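You operate a simulated robot arm through the tools that you are given. There is no shell and no other tool. Be economical: measure what you need, move in short steps, check, and stop when the job is done.

Carry out the task below with a simulated two-armed robot. There is one attempt and no reset: what you move stays moved.

## Task
Fetch the brass plug with the largest size on its label from the marked spot on the opener table and set it on top of the green driver. Stack the 20 yellow cap from the marked spot on the opener table on top of the 16 yellow cap. Switch the brake paddle on. Shut the left-hand bench drawer. Open the left-hand cabinet door, take the bush carton and put it on the upper shelf behind the left cabinet door, then shut the door. Open the right-hand bench drawer, take the blue shim and put it in the inside of the right bench drawer and shut the drawer again. Open the caps drawer. The order is free. Set down upright: bush carton. The brake paddle goes clockwise seen from above, to its stop.

Only the result counts: the job must be done as asked and must still hold three seconds after the hand-in. Knocking over, shifting, dropping, spilling or breaking anything else fails it. A push-on lid holds only when it is set on centred and level and pressed home; a screw cap is set on level and turned clockwise until tight.

## Robot
Two 7-joint arms with two-finger parallel grippers on one trunk, on a base that drives. Base frame: it is fixed to the floor where the robot stands at the start and does not move with it; the origin is under the middle of the robot, x ahead of it, y to its left, z up; the surface under the hand at the start is at about z = 0.72. Readings come in m, degrees, newtons and seconds.
The left shoulder is at the start at [0.071, 0.156, 1.105], the right one opposite. Places, roughly: blue shim [-0.25, -2.25, 1]; brake paddle [0.4, -1.1, 0.8]; brass plug [0.5, 0, 0.75]; bush carton [-0.5, -2, 0.25]; caps drawer [-4.8, -2.3, 0.7]; green driver (5x5x8 cm) [0.5, 0, 0.8]; inside of the right bench drawer [-1.4, -2.1, 0.7]; left-hand bench drawer [-0.6, -1.9, 0.7]; left-hand cabinet door [0.4, 0.9, 0.4]; right-hand bench drawer [-1.4, -2.1, 0.7]; upper shelf behind the left cabinet door [0.6, 0.9, 0.4]; yellow cap [0.5, 0, 0.75]. Payload 3.91 kg a hand.
Tool frame (each hand has its own): the origin (TCP) lies between the finger pads and is the grasp point; the fingertips stand 0.03 m ahead of it; z points along the fingers, y is the line along which they close. Largest opening 0.11 m; finger width 0.02, thickness 0.01; the body of the gripper, 0.048 by 0.112 m, starts 0.055 m behind the TCP.
Orientation is that of the tool frame in the base frame, as a unit quaternion [w, x, y, z]. With the fingers straight down and closing along the base's y, the tool's x points along the base's -x, its y along +y and its z along -z.

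## Interface
- The arms move only by the tool move_arm. It takes "left_increments", "right_increments" or both (then of equal length, played together; a hand with none holds still); each is a list of rows, each an object of numbers (a shift or turn left out is 0, a gripper value left out holds the last): "ax", "ay", "az": the turn, a rotation vector about the tool's x, y, z in units of 8 degrees (1.0 is 8 degrees); "x", "y", "z": the shift along the tool's x, y, z in units of 20 mm (1.0 is 20 mm); "jaw": the gripper command, from -1 (fully open) to 1 (shut), values between in proportion. In form: [{"ax": .., "ay": .., "az": .., "x": .., "y": .., "z": .., "jaw": ..}, ...]. A call has 1 to 10 rows; each row shifts and turns the commanded pose from where the row before left it, along the tool's axes as they then stand. A call with a number of a shift or a turn outside -1 to 1 is refused whole. A row lasts 0.2 s, in which the tool goes at most 0.05 m and 8.6 degrees; a call with a longer step from one row to the next is refused whole, and so is a gripper value outside its range. A pose out of reach is approached as far as the arm can. The call stops where the force on the tool passes 40 N (or 10 N more than at its start, if that is more) or the arm is blocked; 0.2 s more then pass. The fingers move at their own pace (about 0.108 m/s each) and stop on an object; they squeeze with about 31 N. The grip force told is the motor's: it shows also when the fingers shut on nothing. Time passes only in rows, and 0.2 s behind the last, so rows that do not move let the fingers close. The reply holds the time, the measured pose of the TCP, the force on the tool along the base axes, the opening and the grip force, in the units named above and with some noise, with the torque about the TCP (base axes, N m) and any sound that the robot's microphone picked up.
- Cameras (640 x 400 px; columns grow to the right, rows downward): "scene" is now at [0.1251, 0.0019, 1.3362]; the picture's right is [0.05, -1.00, 0.00], its down [-0.68, -0.03, -0.73] and it looks along [0.73, 0.03, -0.68] (base axes); focal length 214 px, centre (320, 200). "left" rides on the left gripper at [0.072, -0.017, -0.103] in its tool frame; the picture's right is [0.23, 0.97, 0.00], its down [-0.76, 0.18, -0.62] and it looks along [-0.61, 0.14, 0.78] (tool axes); focal length 222 px, centre (320, 200). "right" rides on the right gripper at [0.072, 0.017, -0.103] in its tool frame; the picture's right is [-0.23, 0.97, 0.00], its down [-0.76, -0.18, -0.62] and it looks along [-0.61, -0.14, 0.78] (tool axes); focal length 222 px, centre (320, 200). There is no depth. A picture from a camera that has moved, and an enlarged one, comes with that camera's place and axes in the base frame and with its lens. The place of the scene camera against the robot may be out by one fixed shift of up to 0.025 m in any direction.
- camera(camera): a new picture of that camera. It takes no simulated time.
- raise_lower(by): slides the trunk up (or, below 0, down) by that many m; the arms and the scene camera ride with it, the base frame stays. It gives what a move gives, with no picture.
- drive_base(legs): drives the robot by 1 to 6 legs, each [ahead, left, turn to the left] in m, m and degrees, along the robot's own axes; the way and the turn of a leg run together, so that a leg with both is an arc; at most 1.5 m and 180 degrees a leg. The arms and the cameras ride along, it lands a little off, and it stops where it bumps. It gives what a move gives.
- turn_head(pan, tilt): turns the head with the scene camera to pan (to the left, within 86 degrees either way) and tilt (down, from -29 to 69), counted from straight ahead of the robot. It gives what a move gives.
- close_up(camera, box): a new picture of the part [left, top, right, bottom] of that camera's present view, enlarged. It takes no simulated time.
- close_job(): hands the job in; it is judged then, once.

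Work in short steps. Places have to be worked out from the pictures, the camera data and where the tool is seen: move nearer, look again, correct. Check each grasp and each placing, and mend what went wrong. You have 217 turns and 228 pictures in all, those below and enlarged ones among them. Open the grippers and draw the arms clear of the work before you hand the job in, unless the task says otherwise.

The tools are called after "Emit:" as a command line: name --argument value ..., lists and objects as JSON in quotes. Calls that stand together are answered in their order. move_arm: Moves the arms, as the interface text tells. Its arguments: {"type":"object","properties":{"left_increments":{"type":"array"},"right_increments":{"type":"array"}},"required":[]} The other tools are called the same way: raise_lower (by) slides the trunk up or down; drive_base (legs) drives the base; turn_head (pan, tilt) turns the head that bears the scene camera; camera (camera) takes a picture; close_up (camera, box) takes an enlarged picture of a part of a camera's view; close_job () hands the job in.

At the start:

```text
time_s: 0.0
left_eef_pos: [0.7379, 0.519, 1.0248]
left_orientation: [0.0, 0.0, 1.0, 0.001]
left_wrist_force: [-0.2, 0.2, -0.6]
left_ft_torque: [-0.01, 0.02, -0.01]
left_finger_gap: 0.1099
left_finger_force: 0.1
right_eef_pos: [0.6326, -0.0937, 1.0777]
right_orientation: [0.0, 0.0, 1.0, -0.001]
right_wrist_force: [0.5, 0.6, 0.2]
right_ft_torque: [0.03, 0.0, -0.03]
right_finger_gap: 0.11
right_finger_force: 0.0
trunk travel left (down, up): [-0.55, 0.39]
robot x, y, heading: [0.0017, 0.0007, -0.0]
head pan, tilt: [2.7, 43.1]
```

scene: 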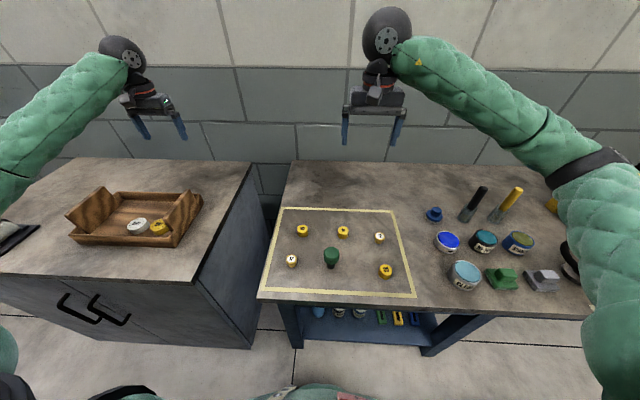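
right: 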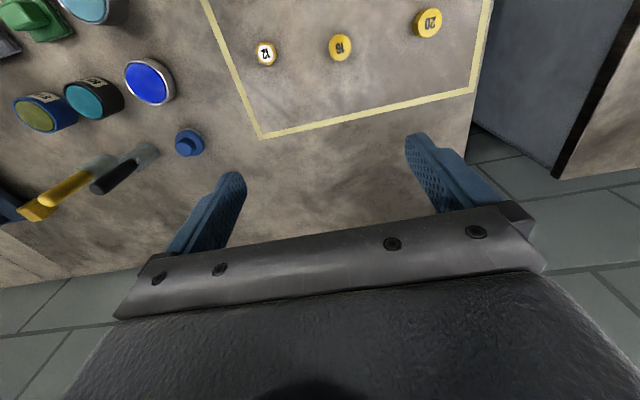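
left: 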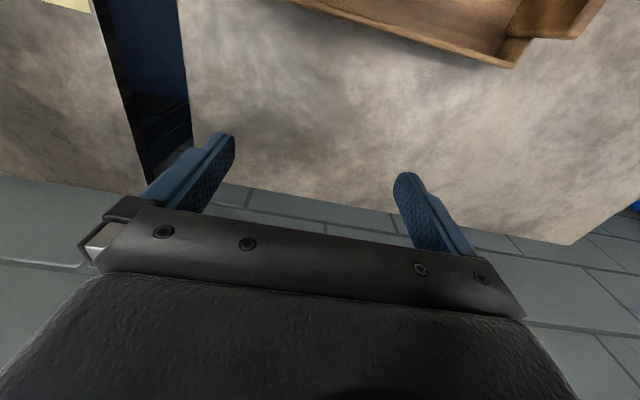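

The marked area shows several caps and plugs. I enlarge it to read the labels.

Emit:
close_up --camera "scene" --box '[260, 200, 420, 300]'

Emit:
close_up --camera "scene" --box '[400, 170, 600, 300]'

Emit:
close_up --camera "scene" --box '[0, 160, 260, 330]'

```text
4.00 times, centred on (340, 250) of scene
camera zoom: at [0.1251, 0.0019, 1.3362], right [0.05, -1.0, 0.0], down [-0.68, -0.03, -0.73], along [0.73, 0.03, -0.68], focal length 858 px, centre (240, 0)
```

zoom: 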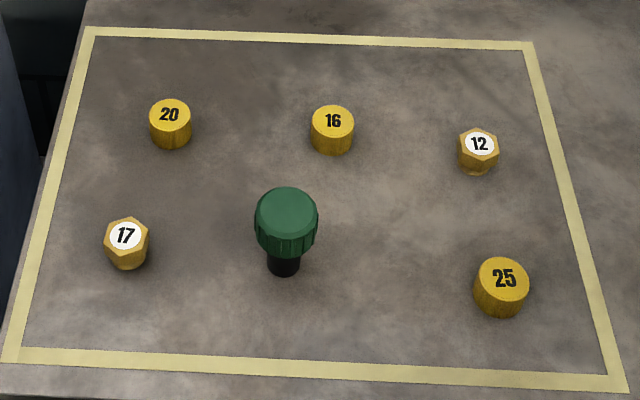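

```text
3.08 times, centred on (500, 235) of scene
camera zoom: at [0.1251, 0.0019, 1.3362], right [0.05, -1.0, 0.0], down [-0.68, -0.03, -0.73], along [0.73, 0.03, -0.68], focal length 660 px, centre (-234, 92)
```

zoom: 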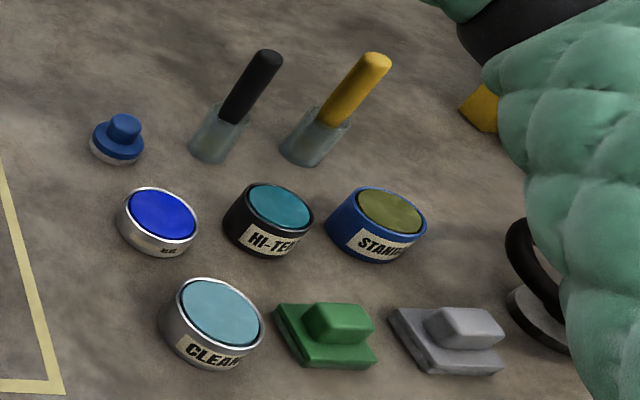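

```text
2.35 times, centred on (130, 245) of scene
camera zoom: at [0.1251, 0.0019, 1.3362], right [0.05, -1.0, 0.0], down [-0.68, -0.03, -0.73], along [0.73, 0.03, -0.68], focal length 505 px, centre (767, 94)
```

zoom: 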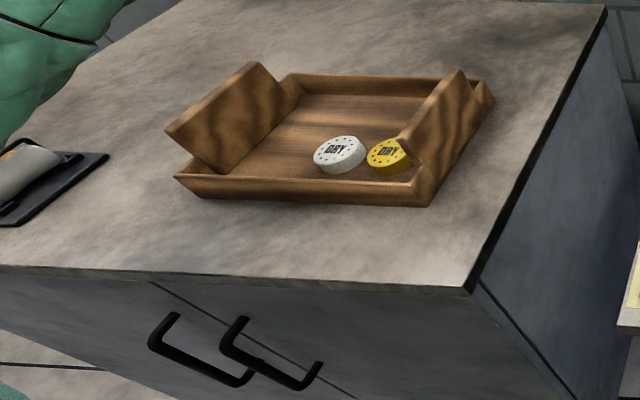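

Plugs are the hex ones, 12 and 17, so I need 17. From the wrist view, cap 20 is near [0.599, 0.088], cap 16 near [0.598, -0.050], the plug near [0.47, 0.11] and the driver near [0.463, -0.01]. I back off a little for reach.

Emit:
drive_base --legs '[[-0.12, 0, 0]]'

```text
time_s: 1.2
left_eef_pos: [0.6162, 0.518, 1.0259]
left_orientation: [0.001, 0.0, 1.0, 0.0]
left_wrist_force: [-0.8, -0.5, -0.1]
left_ft_torque: [0.02, -0.04, -0.02]
left_finger_gap: 0.1099
left_finger_force: 0.0
right_eef_pos: [0.5142, -0.0939, 1.078]
right_orientation: [0.001, -0.001, 1.0, 0.0]
right_wrist_force: [-0.3, -0.3, 0.2]
right_ft_torque: [0.0, -0.01, -0.03]
right_finger_gap: 0.1099
right_finger_force: 0.2
trunk travel left (down, up): [-0.55, 0.39]
robot x, y, heading: [-0.1202, -0.0008, -0.0]
head pan, tilt: [2.7, 43.1]
```

I move the right hand above cap 20 at about z 0.90.

Emit:
move_arm --right_increments '[{"x": -0.425, "y": 0.91, "z": 0.89, "jaw": -1}, {"x": -0.425, "y": 0.91, "z": 0.89}, {"x": -0.425, "y": 0.91, "z": 0.89}, {"x": -0.425, "y": 0.91, "z": 0.89}, {"x": -0.425, "y": 0.91, "z": 0.89}, {"x": -0.425, "y": 0.91, "z": 0.89}, {"x": -0.425, "y": 0.91, "z": 0.89}, {"x": -0.425, "y": 0.91, "z": 0.89}, {"x": -0.425, "y": 0.91, "z": 0.89}, {"x": -0.425, "y": 0.91, "z": 0.89}, {}]'

```text
refused: the rows must be a list of 1 to 10 entries
```

Too many rows; I resend with ten.

Emit:
move_arm --right_increments '[{"x": -0.425, "y": 0.91, "z": 0.89, "jaw": -1}, {"x": -0.425, "y": 0.91, "z": 0.89}, {"x": -0.425, "y": 0.91, "z": 0.89}, {"x": -0.425, "y": 0.91, "z": 0.89}, {"x": -0.425, "y": 0.91, "z": 0.89}, {"x": -0.425, "y": 0.91, "z": 0.89}, {"x": -0.425, "y": 0.91, "z": 0.89}, {"x": -0.425, "y": 0.91, "z": 0.89}, {"x": -0.425, "y": 0.91, "z": 0.89}, {"x": -0.425, "y": 0.91, "z": 0.89}]'

Emit:
camera --camera "right"

Emit:
camera --camera "scene"

```text
time_s: 3.4
left_eef_pos: [0.6184, 0.5168, 1.0235]
left_orientation: [0.0, 0.0, 1.0, 0.0]
left_wrist_force: [0.0, 0.1, 0.3]
left_ft_torque: [-0.01, 0.0, 0.02]
left_finger_gap: 0.1098
left_finger_force: 0.0
right_eef_pos: [0.6004, 0.0894, 0.8968]
right_orientation: [0.0, 0.0, 1.0, 0.0]
right_wrist_force: [-0.1, 0.0, 0.3]
right_ft_torque: [0.04, 0.01, -0.01]
right_finger_gap: 0.1101
right_finger_force: 0.0
trunk travel left (down, up): [-0.55, 0.39]
robot x, y, heading: [-0.1184, 0.0009, -0.0]
head pan, tilt: [2.7, 43.1]
```

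```text
221 pictures are left
camera right: at [0.53, 0.1076, 0.9998], right [0.23, 0.97, 0.0], down [0.76, -0.18, 0.62], along [0.61, -0.14, -0.78], focal length 222 px, centre (320, 200)
```

right: 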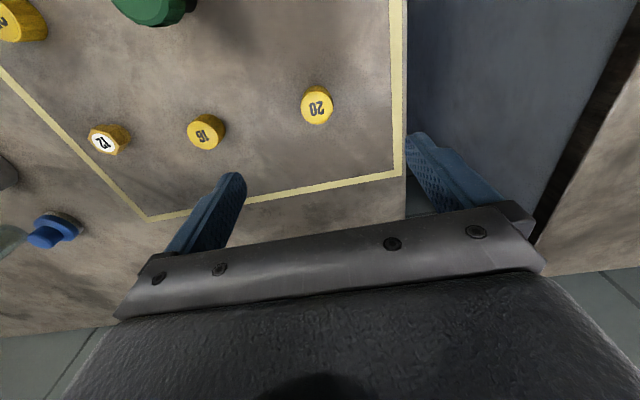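

```text
220 pictures are left
camera scene: at [0.0065, 0.0025, 1.3361], right [0.05, -1.0, 0.0], down [-0.68, -0.03, -0.73], along [0.73, 0.03, -0.68], focal length 214 px, centre (320, 200)
```

scene: 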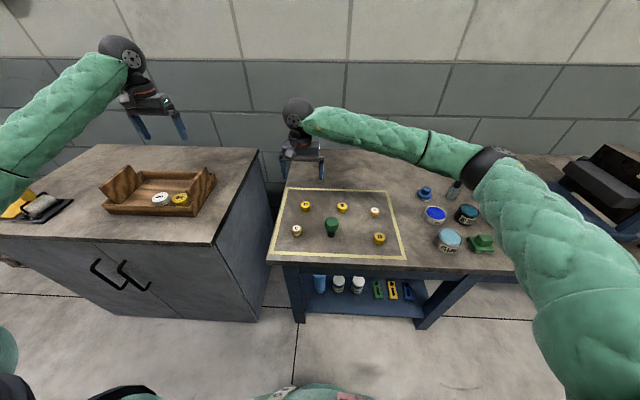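

Cap 20 is at about [0.600, 0.091] and cap 16 at [0.600, -0.051], with tops near z 0.745. I descend to z 0.80 and look again.

Emit:
move_arm --right_increments '[{"y": 0.08, "z": 0.97}, {"z": 0.97}, {"z": 0.97}, {"z": 0.97}, {"z": 0.97}]'

Emit:
camera --camera "right"

```text
time_s: 4.6
left_eef_pos: [0.619, 0.5168, 1.0242]
left_orientation: [0.001, 0.0, 1.0, 0.0]
left_wrist_force: [0.2, 0.4, 0.7]
left_ft_torque: [0.03, 0.02, -0.01]
left_finger_gap: 0.1101
left_finger_force: 0.1
right_eef_pos: [0.5995, 0.091, 0.7993]
right_orientation: [0.0, 0.0, 1.0, 0.0]
right_wrist_force: [0.1, -0.5, 0.3]
right_ft_torque: [0.03, 0.01, -0.03]
right_finger_gap: 0.11
right_finger_force: 0.1
trunk travel left (down, up): [-0.55, 0.39]
robot x, y, heading: [-0.1199, 0.0015, -0.1]
head pan, tilt: [2.7, 43.1]
```

```text
219 pictures are left
camera right: at [0.5287, 0.1074, 0.9036], right [0.23, 0.97, 0.0], down [0.76, -0.18, 0.62], along [0.61, -0.14, -0.78], focal length 222 px, centre (320, 200)
```

right: 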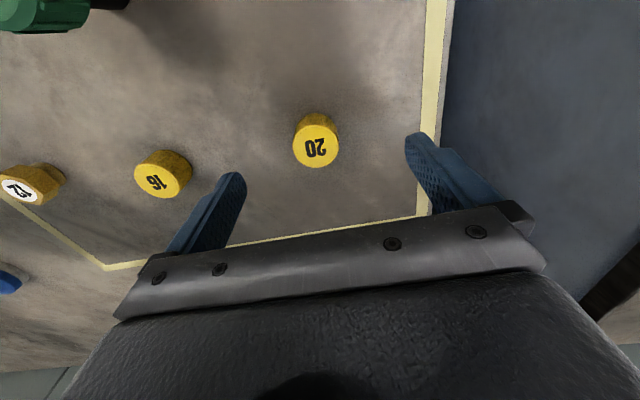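

Cap 20 is between the fingers. I descend to TCP z 0.757 and close.

Emit:
move_arm --right_increments '[{"x": -0.1, "y": -0.12, "z": 0.7}, {"z": 0.7}, {"z": 0.6}, {}, {"jaw": 1}, {}, {}, {}]'

Emit:
camera --camera "right"

```text
time_s: 6.4
left_eef_pos: [0.6177, 0.5183, 1.0243]
left_orientation: [0.001, 0.0, 1.0, 0.0]
left_wrist_force: [0.3, 0.3, 0.2]
left_ft_torque: [0.01, -0.01, -0.02]
left_finger_gap: 0.11
left_finger_force: 0.1
right_eef_pos: [0.6021, 0.0871, 0.7633]
right_orientation: [0.0, 0.0, 1.0, 0.0]
right_wrist_force: [0.1, 0.1, 0.2]
right_ft_torque: [0.0, 0.01, 0.03]
right_finger_gap: 0.0328
right_finger_force: 31.4
trunk travel left (down, up): [-0.55, 0.39]
robot x, y, heading: [-0.1164, 0.0002, 0.2]
head pan, tilt: [2.7, 43.1]
```

```text
218 pictures are left
camera right: at [0.5307, 0.1042, 0.8656], right [0.23, 0.97, 0.0], down [0.76, -0.18, 0.62], along [0.61, -0.14, -0.78], focal length 222 px, centre (320, 200)
```

right: 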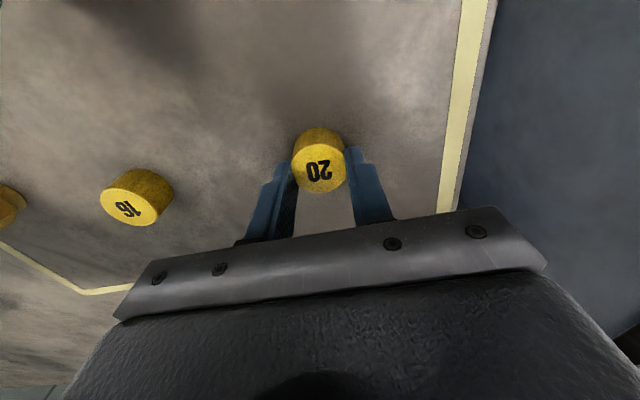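

Gripped (33 mm). I lift 50 mm, move toward cap 16 and look.

Emit:
move_arm --right_increments '[{"z": -1}, {"z": -1}, {"z": -0.5}, {"y": -1}, {"y": -1}, {"y": -1}, {"y": -1}, {"y": -1}, {}]'

Emit:
camera --camera "right"

```text
time_s: 8.4
left_eef_pos: [0.6189, 0.5179, 1.0246]
left_orientation: [0.0, 0.001, 1.0, 0.001]
left_wrist_force: [0.3, 0.2, 0.1]
left_ft_torque: [0.02, 0.01, 0.03]
left_finger_gap: 0.1102
left_finger_force: 0.1
right_eef_pos: [0.6005, -0.0128, 0.8124]
right_orientation: [0.0, 0.0, 1.0, 0.001]
right_wrist_force: [0.2, 0.4, -0.8]
right_ft_torque: [0.01, -0.03, -0.01]
right_finger_gap: 0.0326
right_finger_force: 31.1
trunk travel left (down, up): [-0.55, 0.39]
robot x, y, heading: [-0.1237, -0.0016, -0.2]
head pan, tilt: [2.7, 43.1]
```

```text
217 pictures are left
camera right: at [0.5297, 0.0044, 0.9155], right [0.23, 0.97, 0.0], down [0.76, -0.18, 0.62], along [0.61, -0.14, -0.78], focal length 222 px, centre (320, 200)
```

right: 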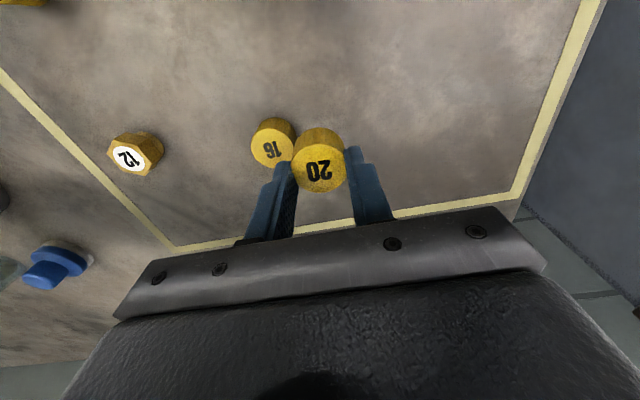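

Cap 16 lies about 40 mm further in -y and 1 mm ahead. I move above it and look.

Emit:
move_arm --right_increments '[{"y": -1, "x": -0.06}, {"y": -1}, {}, {}]'

Emit:
close_up --camera "right" --box '[240, 90, 400, 240]'

Emit:
close_up --camera "scene" --box '[260, 130, 420, 270]'

```text
time_s: 9.4
left_eef_pos: [0.6186, 0.518, 1.0251]
left_orientation: [0.0, 0.0, 1.0, 0.0]
left_wrist_force: [0.7, 0.5, -0.2]
left_ft_torque: [0.02, 0.02, -0.01]
left_finger_gap: 0.11
left_finger_force: 0.1
right_eef_pos: [0.6024, -0.0543, 0.8133]
right_orientation: [0.0, 0.0, 1.0, 0.0]
right_wrist_force: [-1.4, 0.0, 0.4]
right_ft_torque: [0.03, 0.0, -0.01]
right_finger_gap: 0.0326
right_finger_force: 31.5
trunk travel left (down, up): [-0.55, 0.39]
robot x, y, heading: [-0.1152, 0.0006, -0.1]
head pan, tilt: [2.7, 43.1]
```

```text
2.67 times, centred on (320, 165) of right
camera zoom: at [0.5308, -0.0374, 0.9158], right [0.23, 0.97, 0.0], down [0.76, -0.18, 0.62], along [0.61, -0.14, -0.78], focal length 592 px, centre (320, 293)
```

zoom: 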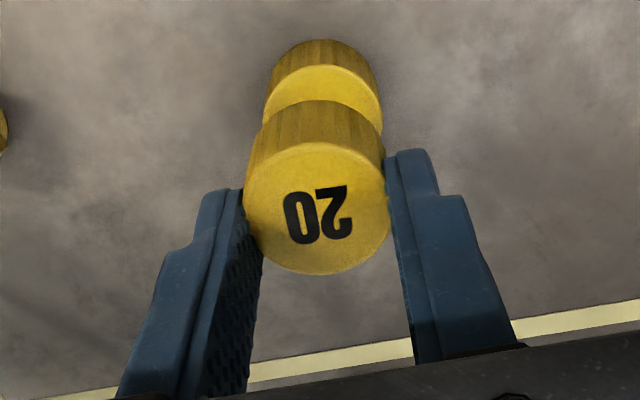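

```text
2.86 times, centred on (340, 200) of scene
camera zoom: at [0.006, 0.0017, 1.3362], right [0.05, -1.0, 0.0], down [-0.68, -0.03, -0.73], along [0.73, 0.03, -0.68], focal length 613 px, centre (263, 200)
```

zoom: 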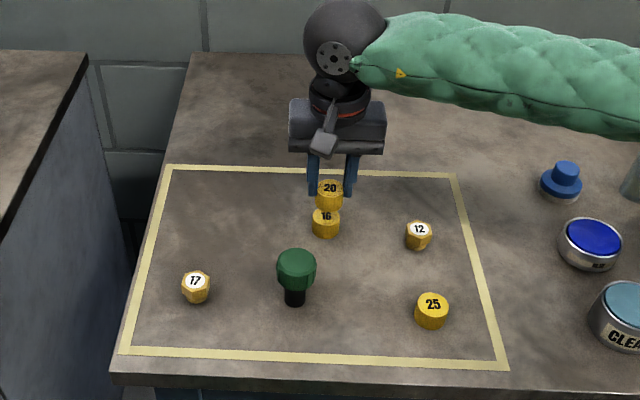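

Alignment is within about 2 mm; I shift +1.5 mm in y and lower in small steps toward contact.

Emit:
move_arm --right_increments '[{"y": 0.07, "z": 0.5}, {"z": 0.3}, {"z": 0.2}, {"z": 0.1}, {}]'

Emit:
close_up --camera "right" --box '[240, 90, 400, 240]'

Emit:
close_up --camera "scene" --box '[300, 150, 380, 220]'

```text
time_s: 10.6
left_eef_pos: [0.6187, 0.5182, 1.025]
left_orientation: [0.0, 0.0, 1.0, 0.0]
left_wrist_force: [1.5, -0.8, 0.4]
left_ft_torque: [0.01, 0.01, -0.03]
left_finger_gap: 0.11
left_finger_force: 0.0
right_eef_pos: [0.6042, -0.0535, 0.7904]
right_orientation: [0.0, 0.001, 1.0, 0.001]
right_wrist_force: [-0.5, 0.9, -0.6]
right_ft_torque: [0.0, 0.02, -0.04]
right_finger_gap: 0.0329
right_finger_force: 30.8
trunk travel left (down, up): [-0.55, 0.39]
robot x, y, heading: [-0.1229, -0.0025, 0.3]
head pan, tilt: [2.7, 43.1]
```

```text
2.67 times, centred on (320, 165) of right
camera zoom: at [0.5326, -0.0354, 0.8931], right [0.23, 0.97, 0.0], down [0.76, -0.18, 0.62], along [0.61, -0.14, -0.78], focal length 592 px, centre (320, 293)
```

zoom: 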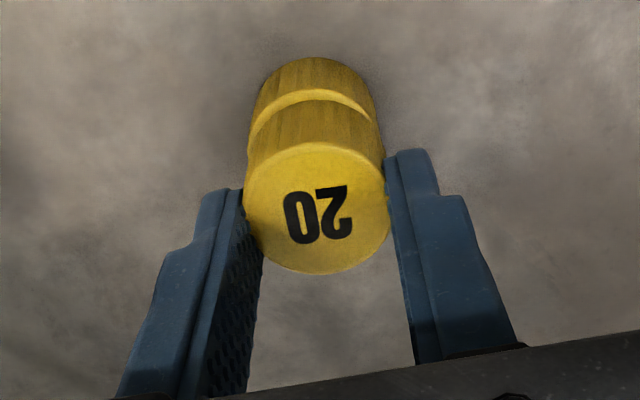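

```text
5.71 times, centred on (340, 185) of scene
camera zoom: at [0.0061, 0.0019, 1.3362], right [0.05, -1.0, 0.0], down [-0.68, -0.03, -0.73], along [0.73, 0.03, -0.68], focal length 1226 px, centre (206, 286)
```

zoom: 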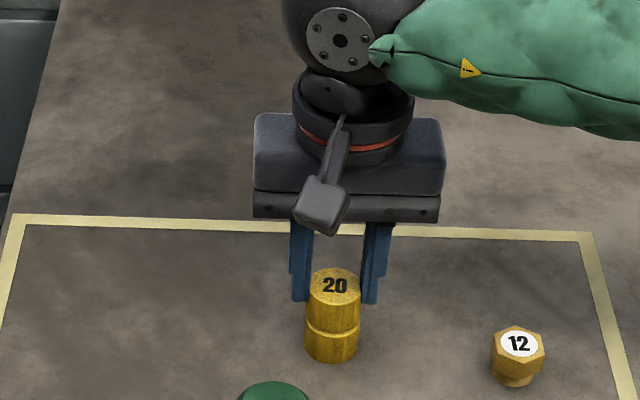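

Well aligned and nearly touching. I lower in 2 mm steps and watch the force.

Emit:
move_arm --right_increments '[{"z": 0.1}, {}]'

Emit:
close_up --camera "scene" --box '[320, 180, 350, 200]'

```text
time_s: 11.2
left_eef_pos: [0.6183, 0.5184, 1.0251]
left_orientation: [-0.001, 0.0, 1.0, -0.001]
left_wrist_force: [-0.3, 0.2, 0.1]
left_ft_torque: [0.05, 0.01, -0.01]
left_finger_gap: 0.1099
left_finger_force: 0.0
right_eef_pos: [0.6037, -0.0521, 0.7891]
right_orientation: [0.0, 0.0, 1.0, 0.0]
right_wrist_force: [0.2, 0.2, 2.5]
right_ft_torque: [-0.02, 0.01, -0.01]
right_finger_gap: 0.0327
right_finger_force: 30.8
trunk travel left (down, up): [-0.55, 0.39]
robot x, y, heading: [-0.1195, -0.0017, -0.0]
head pan, tilt: [2.7, 43.1]
```

```text
16.00 times, centred on (335, 190) of scene
camera zoom: at [0.006, 0.002, 1.3363], right [0.05, -1.0, 0.0], down [-0.68, -0.03, -0.73], along [0.73, 0.03, -0.68], focal length 3432 px, centre (80, 360)
```

zoom: 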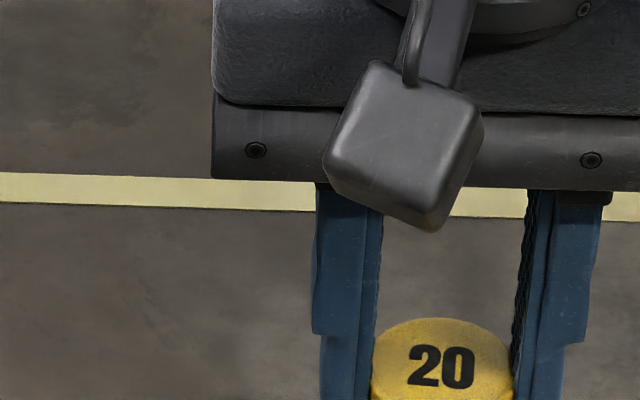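

Contact shows (2.5 N). I press 1 mm, open gently and retreat upward.

Emit:
move_arm --right_increments '[{"z": 0.05}, {"jaw": 0.2}, {"jaw": -0.2}, {"jaw": -0.5}, {}, {"z": -1}, {"z": -1}, {"z": -1}, {"z": -1}]'

Emit:
camera --camera "right"

Emit:
close_up --camera "scene" --box '[260, 150, 420, 270]'

```text
time_s: 13.2
left_eef_pos: [0.618, 0.5185, 1.0254]
left_orientation: [0.0, 0.0, 1.0, -0.001]
left_wrist_force: [-0.2, 0.2, 0.7]
left_ft_torque: [-0.02, -0.01, 0.0]
left_finger_gap: 0.11
left_finger_force: 0.1
right_eef_pos: [0.6046, -0.0519, 0.8687]
right_orientation: [0.0, 0.001, 1.0, -0.001]
right_wrist_force: [0.2, -0.2, 0.2]
right_ft_torque: [-0.01, -0.02, 0.03]
right_finger_gap: 0.0827
right_finger_force: 0.1
trunk travel left (down, up): [-0.55, 0.39]
robot x, y, heading: [-0.1188, 0.0016, 0.1]
head pan, tilt: [2.7, 43.1]
```

```text
211 pictures are left
camera right: at [0.5324, -0.0351, 0.9721], right [0.23, 0.97, 0.0], down [0.76, -0.18, 0.62], along [0.61, -0.14, -0.78], focal length 222 px, centre (320, 200)
```

right: 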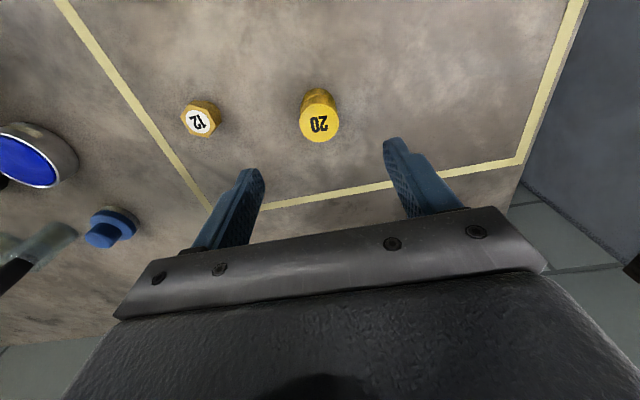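

```text
3.33 times, centred on (340, 210) of scene
camera zoom: at [0.0058, 0.002, 1.3362], right [0.05, -1.0, 0.0], down [-0.68, -0.03, -0.73], along [0.73, 0.03, -0.68], focal length 715 px, centre (253, 167)
```

zoom: 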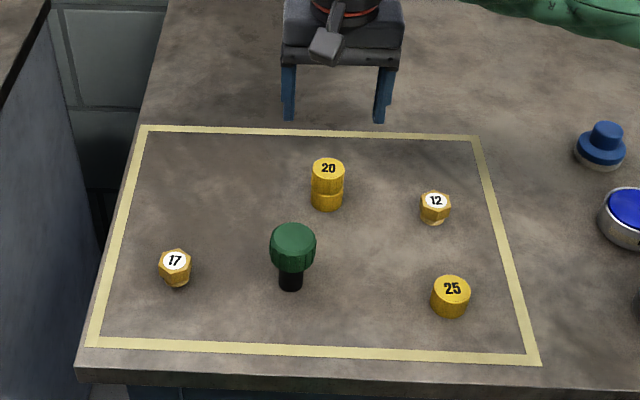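

The stack stands. Next I move the right hand over plug 17, near [0.48, 0.112].

Emit:
move_arm --right_increments '[{"x": 0.62, "y": 0.82, "jaw": -1}, {"x": 0.62, "y": 0.82}, {"x": 0.62, "y": 0.82}, {"x": 0.62, "y": 0.82}, {"x": 0.62, "y": 0.82}, {"x": 0.62, "y": 0.82}, {"x": 0.62, "y": 0.82}, {"x": 0.62, "y": 0.82}, {"x": 0.62, "y": 0.82}, {"x": 0.62, "y": 0.82}]'

Emit:
camera --camera "right"

```text
time_s: 15.4
left_eef_pos: [0.6179, 0.5181, 1.025]
left_orientation: [0.0, 0.0, 1.0, 0.001]
left_wrist_force: [0.7, 0.3, 0.9]
left_ft_torque: [0.01, -0.04, -0.01]
left_finger_gap: 0.1103
left_finger_force: 0.1
right_eef_pos: [0.4796, 0.1111, 0.8689]
right_orientation: [0.0, -0.001, 1.0, 0.0]
right_wrist_force: [-0.2, -0.7, -0.4]
right_ft_torque: [-0.02, 0.0, 0.02]
right_finger_gap: 0.11
right_finger_force: 0.0
trunk travel left (down, up): [-0.55, 0.39]
robot x, y, heading: [-0.1185, -0.0022, 0.1]
head pan, tilt: [2.7, 43.1]
```

```text
209 pictures are left
camera right: at [0.4087, 0.1293, 0.9718], right [0.23, 0.97, 0.0], down [0.76, -0.18, 0.62], along [0.61, -0.14, -0.78], focal length 222 px, centre (320, 200)
```

right: 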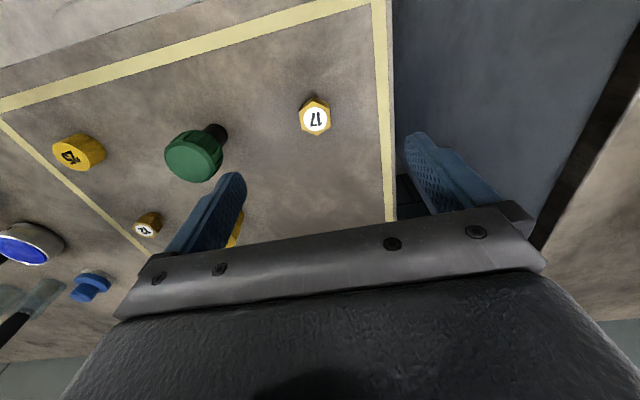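

Plug 17 is at about [0.482, 0.109] with its flats facing the fingers. I descend and grip it.

Emit:
move_arm --right_increments '[{"x": -0.1, "y": -0.1, "z": 0.9}, {"z": 0.9}, {"z": 0.9}, {"z": 0.9}, {"z": 0.9}, {"z": 0.9}, {"jaw": 0.3}, {"jaw": 1}, {}, {}]'

Emit:
camera --camera "right"

```text
time_s: 17.6
left_eef_pos: [0.6191, 0.5185, 1.0236]
left_orientation: [0.001, 0.0, 1.0, 0.0]
left_wrist_force: [0.2, -0.4, 0.5]
left_ft_torque: [0.02, -0.02, 0.02]
left_finger_gap: 0.11
left_finger_force: 0.0
right_eef_pos: [0.4807, 0.1108, 0.7616]
right_orientation: [0.0, 0.0, 1.0, 0.0]
right_wrist_force: [0.2, -0.6, 0.1]
right_ft_torque: [0.02, 0.0, 0.05]
right_finger_gap: 0.0343
right_finger_force: 30.0
trunk travel left (down, up): [-0.55, 0.39]
robot x, y, heading: [-0.1205, -0.0013, 0.1]
head pan, tilt: [2.7, 43.1]
```

```text
208 pictures are left
camera right: at [0.4102, 0.1278, 0.8648], right [0.23, 0.97, 0.0], down [0.76, -0.18, 0.62], along [0.61, -0.14, -0.78], focal length 222 px, centre (320, 200)
```

right: 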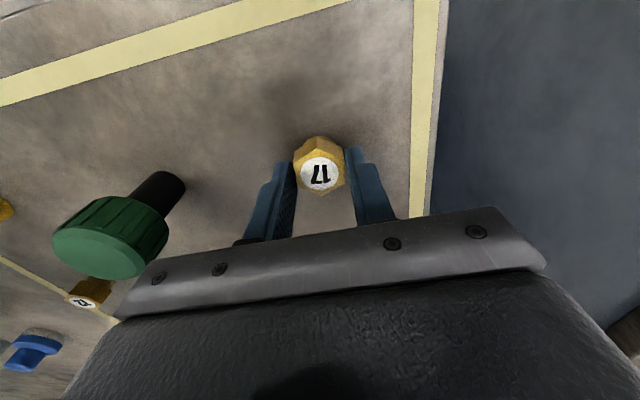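

Gripped. I lift 110 mm and move part way to the driver.

Emit:
move_arm --right_increments '[{"z": -1}, {"z": -1}, {"z": -1}, {"z": -1}, {"z": -1}, {"z": -0.5}, {"y": -1}, {"y": -1}, {"y": -1}, {}]'

Emit:
camera --camera "right"

Emit:
close_up --camera "scene" --box '[260, 150, 420, 270]'

```text
time_s: 19.8
left_eef_pos: [0.6189, 0.5197, 1.0245]
left_orientation: [0.001, 0.0, 1.0, 0.0]
left_wrist_force: [0.1, 0.7, 0.2]
left_ft_torque: [-0.03, 0.0, -0.03]
left_finger_gap: 0.1102
left_finger_force: 0.0
right_eef_pos: [0.4801, 0.0511, 0.8692]
right_orientation: [-0.001, -0.001, 1.0, 0.0]
right_wrist_force: [-0.1, -0.8, -0.9]
right_ft_torque: [-0.01, -0.02, 0.01]
right_finger_gap: 0.034
right_finger_force: 30.8
trunk travel left (down, up): [-0.55, 0.39]
robot x, y, heading: [-0.1176, 0.002, -0.0]
head pan, tilt: [2.7, 43.1]
```

```text
207 pictures are left
camera right: at [0.4097, 0.0685, 0.9721], right [0.23, 0.97, 0.0], down [0.76, -0.18, 0.62], along [0.61, -0.14, -0.78], focal length 222 px, centre (320, 200)
```

right: 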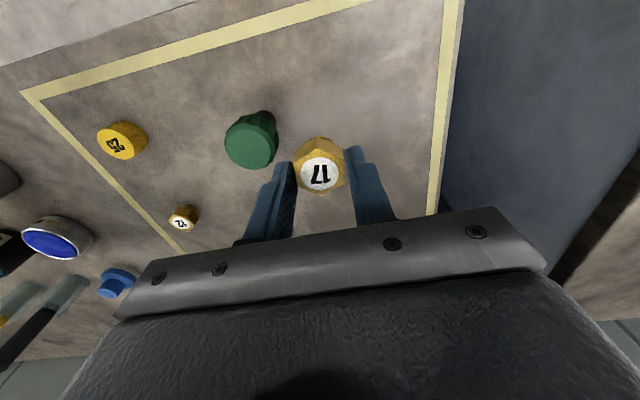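

```text
3.33 times, centred on (340, 210) of scene
camera zoom: at [0.0063, 0.0027, 1.3362], right [0.05, -1.0, 0.0], down [-0.68, -0.03, -0.73], along [0.73, 0.03, -0.68], focal length 715 px, centre (253, 167)
```

zoom: 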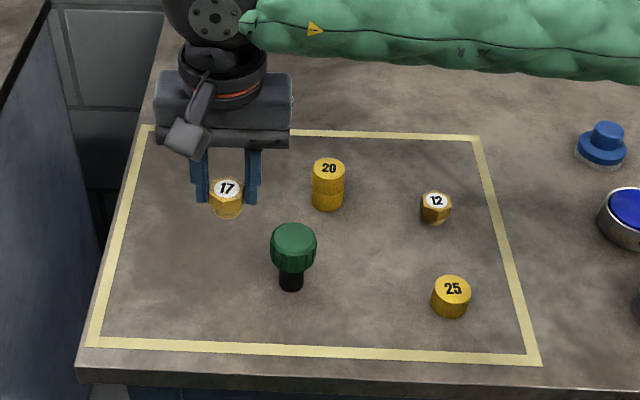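

The driver top is around [0.474, -0.005] at z 0.79. I move above it and verify.

Emit:
move_arm --right_increments '[{"y": -1, "x": 0.15}, {"y": -1}, {"y": -0.8}, {}, {}]'

Emit:
close_up --camera "right" --box '[240, 90, 400, 240]'

Emit:
close_up --camera "scene" --box '[290, 170, 370, 240]'

```text
time_s: 21.0
left_eef_pos: [0.6176, 0.5179, 1.0249]
left_orientation: [0.0, 0.0, 1.0, 0.0]
left_wrist_force: [0.1, 0.1, -0.7]
left_ft_torque: [0.0, -0.02, 0.0]
left_finger_gap: 0.1099
left_finger_force: 0.1
right_eef_pos: [0.4782, -0.0063, 0.8712]
right_orientation: [0.0, 0.0, 1.0, 0.001]
right_wrist_force: [-0.7, -0.5, -1.0]
right_ft_torque: [0.01, 0.02, -0.01]
right_finger_gap: 0.0337
right_finger_force: 31.1
trunk travel left (down, up): [-0.55, 0.39]
robot x, y, heading: [-0.12, 0.0003, 0.1]
head pan, tilt: [2.7, 43.1]
```

```text
2.67 times, centred on (320, 165) of right
camera zoom: at [0.4074, 0.0121, 0.9742], right [0.23, 0.97, 0.0], down [0.76, -0.18, 0.62], along [0.61, -0.14, -0.78], focal length 592 px, centre (320, 293)
```

zoom: 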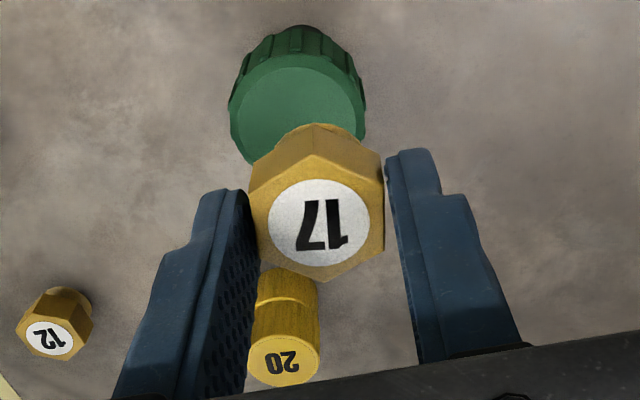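

```text
5.71 times, centred on (330, 205) of scene
camera zoom: at [0.006, 0.0016, 1.3362], right [0.05, -1.0, 0.0], down [-0.68, -0.03, -0.73], along [0.73, 0.03, -0.68], focal length 1226 px, centre (263, 171)
```

zoom: 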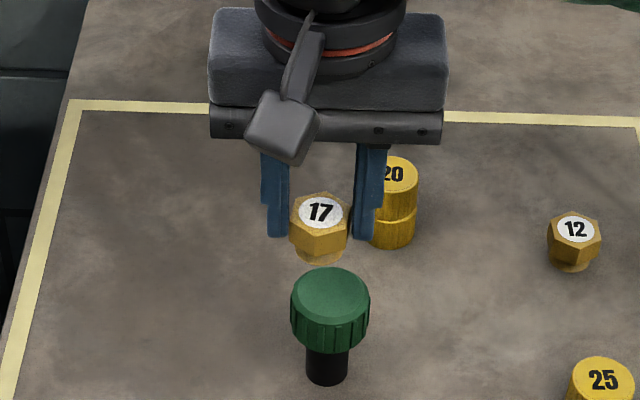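

The plug should go about 7 mm further in -y. I shift and lower 20 mm, then verify.

Emit:
move_arm --right_increments '[{"y": -0.35}, {"z": 0.5}, {"z": 0.5}, {}, {}]'

Emit:
close_up --camera "right" --box '[240, 90, 400, 240]'

Emit:
close_up --camera "scene" --box '[290, 170, 370, 240]'

```text
time_s: 22.2
left_eef_pos: [0.6187, 0.5183, 1.0251]
left_orientation: [0.0, -0.001, 1.0, -0.001]
left_wrist_force: [-0.4, 0.9, -0.3]
left_ft_torque: [0.03, -0.03, -0.01]
left_finger_gap: 0.1102
left_finger_force: 0.1
right_eef_pos: [0.4781, -0.0126, 0.8505]
right_orientation: [-0.001, -0.001, 1.0, 0.0]
right_wrist_force: [-0.1, -0.3, -1.8]
right_ft_torque: [0.02, -0.01, -0.01]
right_finger_gap: 0.0338
right_finger_force: 30.9
trunk travel left (down, up): [-0.55, 0.39]
robot x, y, heading: [-0.1203, -0.0009, 0.1]
head pan, tilt: [2.7, 43.1]
```

```text
2.67 times, centred on (320, 165) of right
camera zoom: at [0.408, 0.0054, 0.9529], right [0.23, 0.97, 0.0], down [0.76, -0.18, 0.62], along [0.61, -0.14, -0.78], focal length 592 px, centre (320, 293)
```

zoom: 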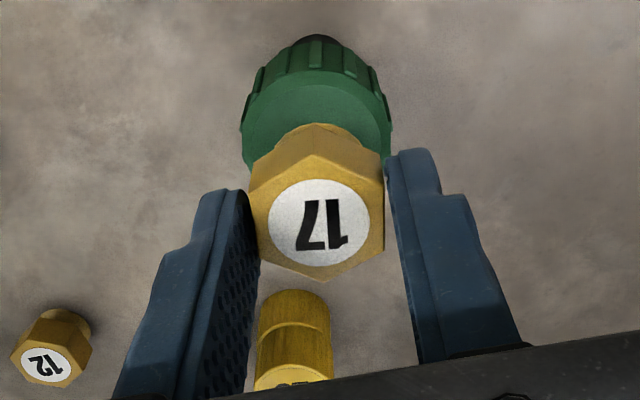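

```text
5.71 times, centred on (330, 205) of scene
camera zoom: at [0.0062, 0.0019, 1.3362], right [0.05, -1.0, 0.0], down [-0.68, -0.03, -0.73], along [0.73, 0.03, -0.68], focal length 1226 px, centre (263, 171)
```

zoom: 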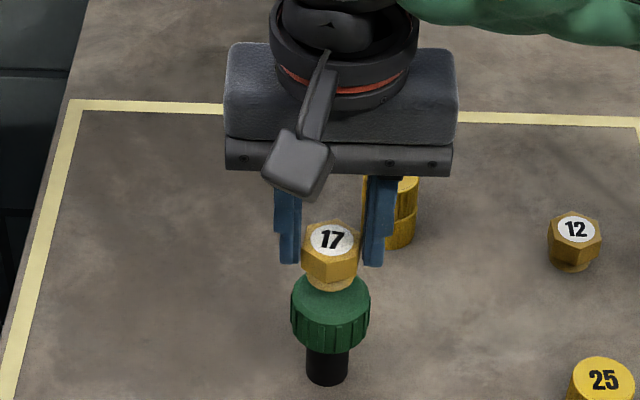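

Aligned to within 2 mm. I lower in small steps, feeling for contact.

Emit:
move_arm --right_increments '[{"y": -0.05, "z": 0.25}, {"z": 0.2}, {}]'

Emit:
close_up --camera "right" --box '[240, 90, 400, 240]'

Emit:
close_up --camera "scene" --box '[310, 190, 360, 240]'

```text
time_s: 23.0
left_eef_pos: [0.6172, 0.5181, 1.0254]
left_orientation: [-0.001, 0.0, 1.0, 0.0]
left_wrist_force: [-0.6, -0.3, 0.6]
left_ft_torque: [-0.03, 0.0, -0.04]
left_finger_gap: 0.1102
left_finger_force: 0.0
right_eef_pos: [0.4798, -0.0135, 0.8407]
right_orientation: [-0.001, 0.0, 1.0, -0.001]
right_wrist_force: [0.9, 0.7, -0.9]
right_ft_torque: [0.01, -0.02, -0.02]
right_finger_gap: 0.0337
right_finger_force: 30.5
trunk travel left (down, up): [-0.55, 0.39]
robot x, y, heading: [-0.1182, -0.0022, 0.1]
head pan, tilt: [2.7, 43.1]
```

```text
2.67 times, centred on (320, 165) of right
camera zoom: at [0.408, 0.0048, 0.943], right [0.23, 0.97, 0.0], down [0.76, -0.18, 0.62], along [0.61, -0.14, -0.78], focal length 592 px, centre (320, 293)
```

zoom: 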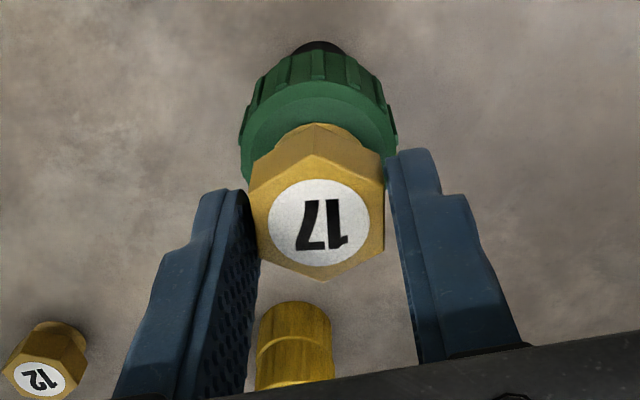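

```text
8.00 times, centred on (335, 215) of scene
camera zoom: at [0.0061, 0.002, 1.3362], right [0.05, -1.0, 0.0], down [-0.68, -0.03, -0.73], along [0.73, 0.03, -0.68], focal length 1716 px, centre (200, 80)
```

zoom: 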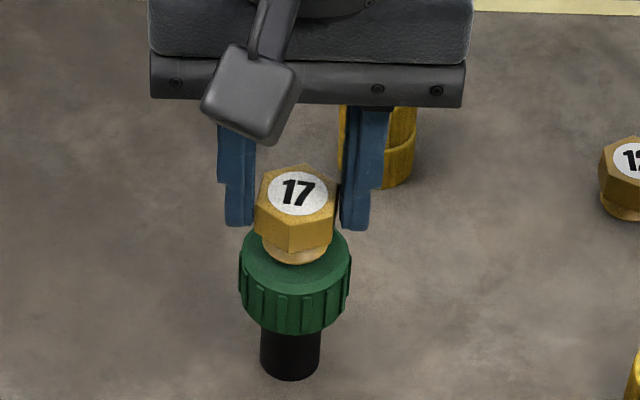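

Both views agree. I keep lowering in 3 mm steps.

Emit:
move_arm --right_increments '[{"z": 0.15}, {"z": 0.15}, {}]'

Emit:
close_up --camera "scene" --box '[310, 190, 360, 240]'

```text
time_s: 23.8
left_eef_pos: [0.6186, 0.5166, 1.0254]
left_orientation: [0.0, 0.0, 1.0, -0.001]
left_wrist_force: [0.2, -0.4, 0.4]
left_ft_torque: [-0.01, 0.02, 0.02]
left_finger_gap: 0.1101
left_finger_force: 0.1
right_eef_pos: [0.4797, -0.0132, 0.8347]
right_orientation: [0.0, 0.0, 1.0, 0.0]
right_wrist_force: [-0.9, -0.2, -1.2]
right_ft_torque: [-0.02, -0.01, 0.0]
right_finger_gap: 0.034
right_finger_force: 30.7
trunk travel left (down, up): [-0.55, 0.39]
robot x, y, heading: [-0.1189, 0.0012, 0.1]
head pan, tilt: [2.7, 43.1]
```

```text
8.00 times, centred on (335, 215) of scene
camera zoom: at [0.0061, 0.002, 1.3362], right [0.05, -1.0, 0.0], down [-0.68, -0.03, -0.73], along [0.73, 0.03, -0.68], focal length 1716 px, centre (200, 80)
```

zoom: 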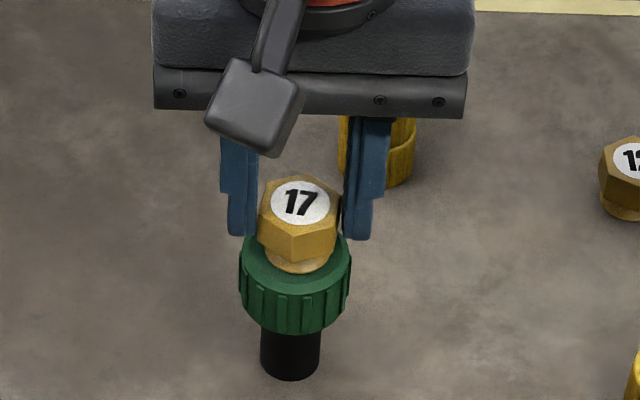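

Still free. I lower another few millimetres.

Emit:
move_arm --right_increments '[{"z": 0.1}, {"z": 0.05}, {}]'

Emit:
close_up --camera "scene" --box '[310, 190, 360, 240]'

```text
time_s: 24.6
left_eef_pos: [0.617, 0.5182, 1.0251]
left_orientation: [0.001, 0.001, 1.0, 0.0]
left_wrist_force: [0.2, 1.2, 0.4]
left_ft_torque: [0.01, 0.0, -0.01]
left_finger_gap: 0.1099
left_finger_force: 0.0
right_eef_pos: [0.4787, -0.0143, 0.833]
right_orientation: [0.001, 0.0, 1.0, 0.0]
right_wrist_force: [2.6, -0.3, 22.7]
right_ft_torque: [0.01, -0.08, 0.0]
right_finger_gap: 0.0341
right_finger_force: 30.8
trunk travel left (down, up): [-0.55, 0.39]
robot x, y, heading: [-0.121, -0.0016, -0.3]
head pan, tilt: [2.7, 43.1]
```

```text
8.00 times, centred on (335, 215) of scene
camera zoom: at [0.0049, 0.002, 1.3366], right [0.05, -1.0, 0.0], down [-0.68, -0.03, -0.73], along [0.73, 0.03, -0.68], focal length 1716 px, centre (200, 80)
```

zoom: 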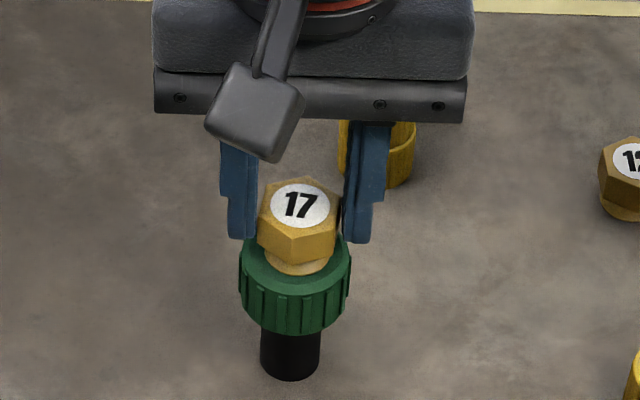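

Firm contact (22.7 N). I relieve the load slightly, open and rise.

Emit:
move_arm --right_increments '[{"z": -0.05}, {"jaw": 0.2}, {"jaw": -0.2}, {"jaw": -0.5}, {}, {"z": -1}, {"z": -1}, {"z": -1}, {"z": -1}, {"z": -1}]'

Emit:
camera --camera "right"

Emit:
camera --camera "scene"

```text
time_s: 26.8
left_eef_pos: [0.6172, 0.517, 1.0262]
left_orientation: [0.0, 0.0, 1.0, 0.0]
left_wrist_force: [-0.7, 0.4, 0.5]
left_ft_torque: [0.01, 0.02, -0.03]
left_finger_gap: 0.1098
left_finger_force: 0.1
right_eef_pos: [0.4764, -0.0144, 0.9313]
right_orientation: [0.0, 0.0, 1.0, 0.0]
right_wrist_force: [0.3, 0.7, 1.2]
right_ft_torque: [-0.01, -0.01, 0.0]
right_finger_gap: 0.0826
right_finger_force: 0.0
trunk travel left (down, up): [-0.55, 0.39]
robot x, y, heading: [-0.1215, 0.0006, 0.0]
head pan, tilt: [2.7, 43.1]
```

```text
197 pictures are left
camera right: at [0.4052, 0.0027, 1.0344], right [0.23, 0.97, 0.0], down [0.76, -0.18, 0.62], along [0.61, -0.14, -0.78], focal length 222 px, centre (320, 200)
```

right: 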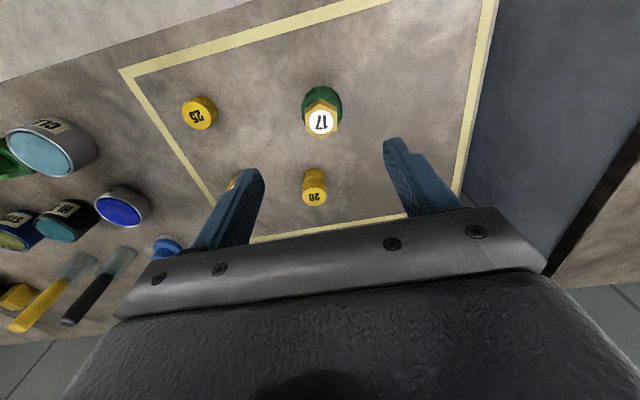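

```text
196 pictures are left
camera scene: at [0.0057, 0.0021, 1.3362], right [0.05, -1.0, 0.0], down [-0.68, -0.03, -0.73], along [0.73, 0.03, -0.68], focal length 214 px, centre (320, 200)
```

scene: 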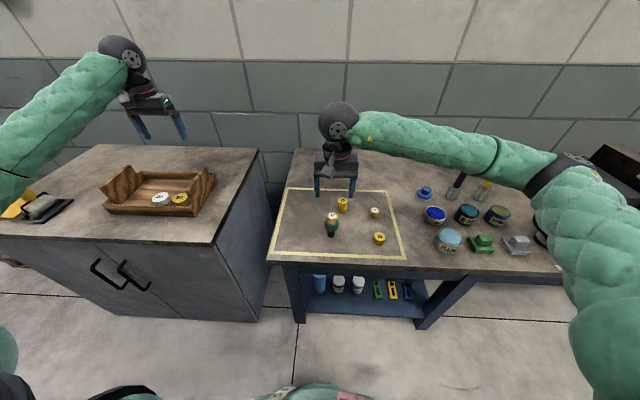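

Plug placed. I raise the right hand and look around to the right.

Emit:
move_arm --right_increments '[{"z": -1}, {"z": -1}, {"z": -1}, {"z": -1}, {"z": -1}, {"z": -1}, {"y": -1}, {"y": -1}, {"y": -1}, {"y": -1}]'

Emit:
turn_head --pan -60 --tilt 35

Emit:
camera --camera "scene"

```text
time_s: 29.0
left_eef_pos: [0.6182, 0.5181, 1.0249]
left_orientation: [0.0, -0.001, 1.0, 0.001]
left_wrist_force: [0.0, 0.3, -0.1]
left_ft_torque: [0.0, -0.04, -0.02]
left_finger_gap: 0.11
left_finger_force: 0.1
right_eef_pos: [0.4767, -0.0966, 1.0523]
right_orientation: [0.001, -0.001, 1.0, 0.0]
right_wrist_force: [-0.1, -0.4, -0.7]
right_ft_torque: [0.02, -0.01, 0.01]
right_finger_gap: 0.0822
right_finger_force: 0.0
trunk travel left (down, up): [-0.55, 0.39]
robot x, y, heading: [-0.1181, 0.0001, -0.1]
head pan, tilt: [2.7, 43.1]
```

```text
time_s: 30.4
left_eef_pos: [0.6183, 0.5176, 1.0234]
left_orientation: [0.0, 0.0, 1.0, 0.0]
left_wrist_force: [0.0, -0.1, 0.3]
left_ft_torque: [0.0, -0.01, -0.01]
left_finger_gap: 0.1095
left_finger_force: 0.1
right_eef_pos: [0.4786, -0.0957, 1.0505]
right_orientation: [0.0, 0.0, 1.0, -0.001]
right_wrist_force: [-0.3, 0.0, 0.3]
right_ft_torque: [-0.01, 0.0, -0.02]
right_finger_gap: 0.0826
right_finger_force: 0.1
trunk travel left (down, up): [-0.55, 0.39]
robot x, y, heading: [-0.1232, 0.0021, -0.1]
head pan, tilt: [-60.0, 35.0]
```

```text
195 pictures are left
camera scene: at [-0.0326, -0.0782, 1.3483], right [-0.87, -0.5, 0.0], down [-0.29, 0.5, -0.82], along [0.41, -0.71, -0.57], focal length 214 px, centre (320, 200)
```

scene: 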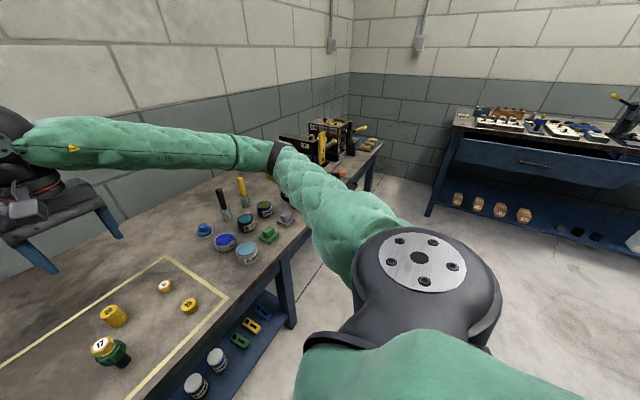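

The bench with cartons on its lower shelf is off to the right. I check both sides before driving.

Emit:
turn_head --pan -86 --tilt 20

Emit:
camera --camera "scene"

Emit:
turn_head --pan 86 --tilt 20

Emit:
camera --camera "scene"

```text
time_s: 31.3
left_eef_pos: [0.6173, 0.517, 1.0252]
left_orientation: [0.0, 0.0, 1.0, 0.001]
left_wrist_force: [0.0, -0.5, 0.2]
left_ft_torque: [0.0, -0.03, 0.02]
left_finger_gap: 0.1097
left_finger_force: 0.0
right_eef_pos: [0.4786, -0.0954, 1.0513]
right_orientation: [0.0, 0.0, 1.0, 0.001]
right_wrist_force: [-0.7, 0.0, -0.1]
right_ft_torque: [0.0, 0.01, 0.01]
right_finger_gap: 0.0826
right_finger_force: 0.1
trunk travel left (down, up): [-0.55, 0.39]
robot x, y, heading: [-0.1187, -0.0011, 0.0]
head pan, tilt: [-85.9, 20.0]
```

```text
194 pictures are left
camera scene: at [-0.07, -0.0948, 1.3722], right [-1.0, -0.07, 0.0], down [-0.03, 0.34, -0.94], along [0.07, -0.94, -0.34], focal length 214 px, centre (320, 200)
```

scene: 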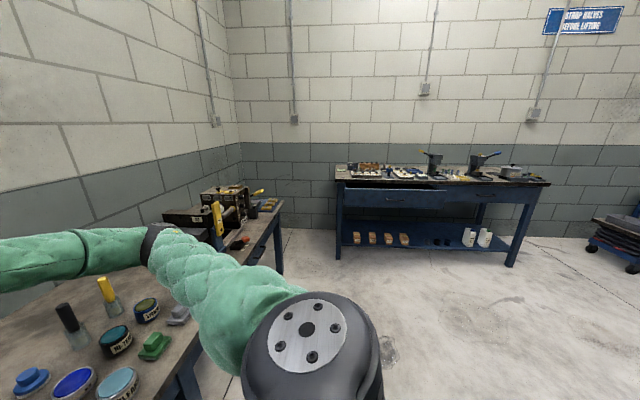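

```text
time_s: 33.9
left_eef_pos: [0.6184, 0.5171, 1.0262]
left_orientation: [0.0, 0.0, 1.0, 0.0]
left_wrist_force: [-0.3, 0.6, 0.1]
left_ft_torque: [0.01, 0.0, 0.0]
left_finger_gap: 0.11
left_finger_force: 0.0
right_eef_pos: [0.4778, -0.0953, 1.0511]
right_orientation: [0.0, 0.001, 1.0, 0.0]
right_wrist_force: [-0.2, -0.8, -0.5]
right_ft_torque: [-0.02, 0.0, -0.01]
right_finger_gap: 0.0824
right_finger_force: 0.1
trunk travel left (down, up): [-0.55, 0.39]
robot x, y, heading: [-0.1196, 0.0029, 0.1]
head pan, tilt: [85.9, 20.0]
```

```text
193 pictures are left
camera scene: at [-0.07, 0.0909, 1.3722], right [1.0, -0.07, 0.0], down [-0.02, -0.34, -0.94], along [0.07, 0.94, -0.34], focal length 214 px, centre (320, 200)
```

scene: 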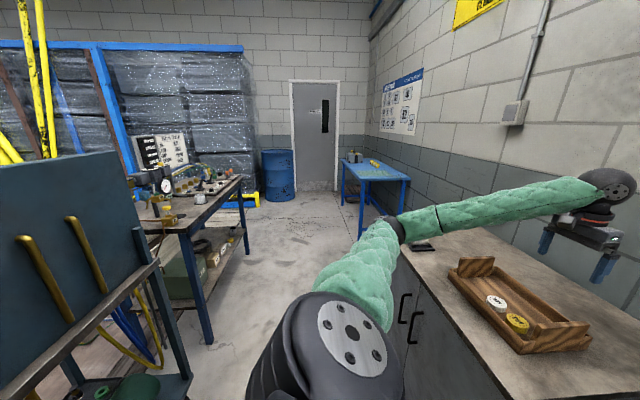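

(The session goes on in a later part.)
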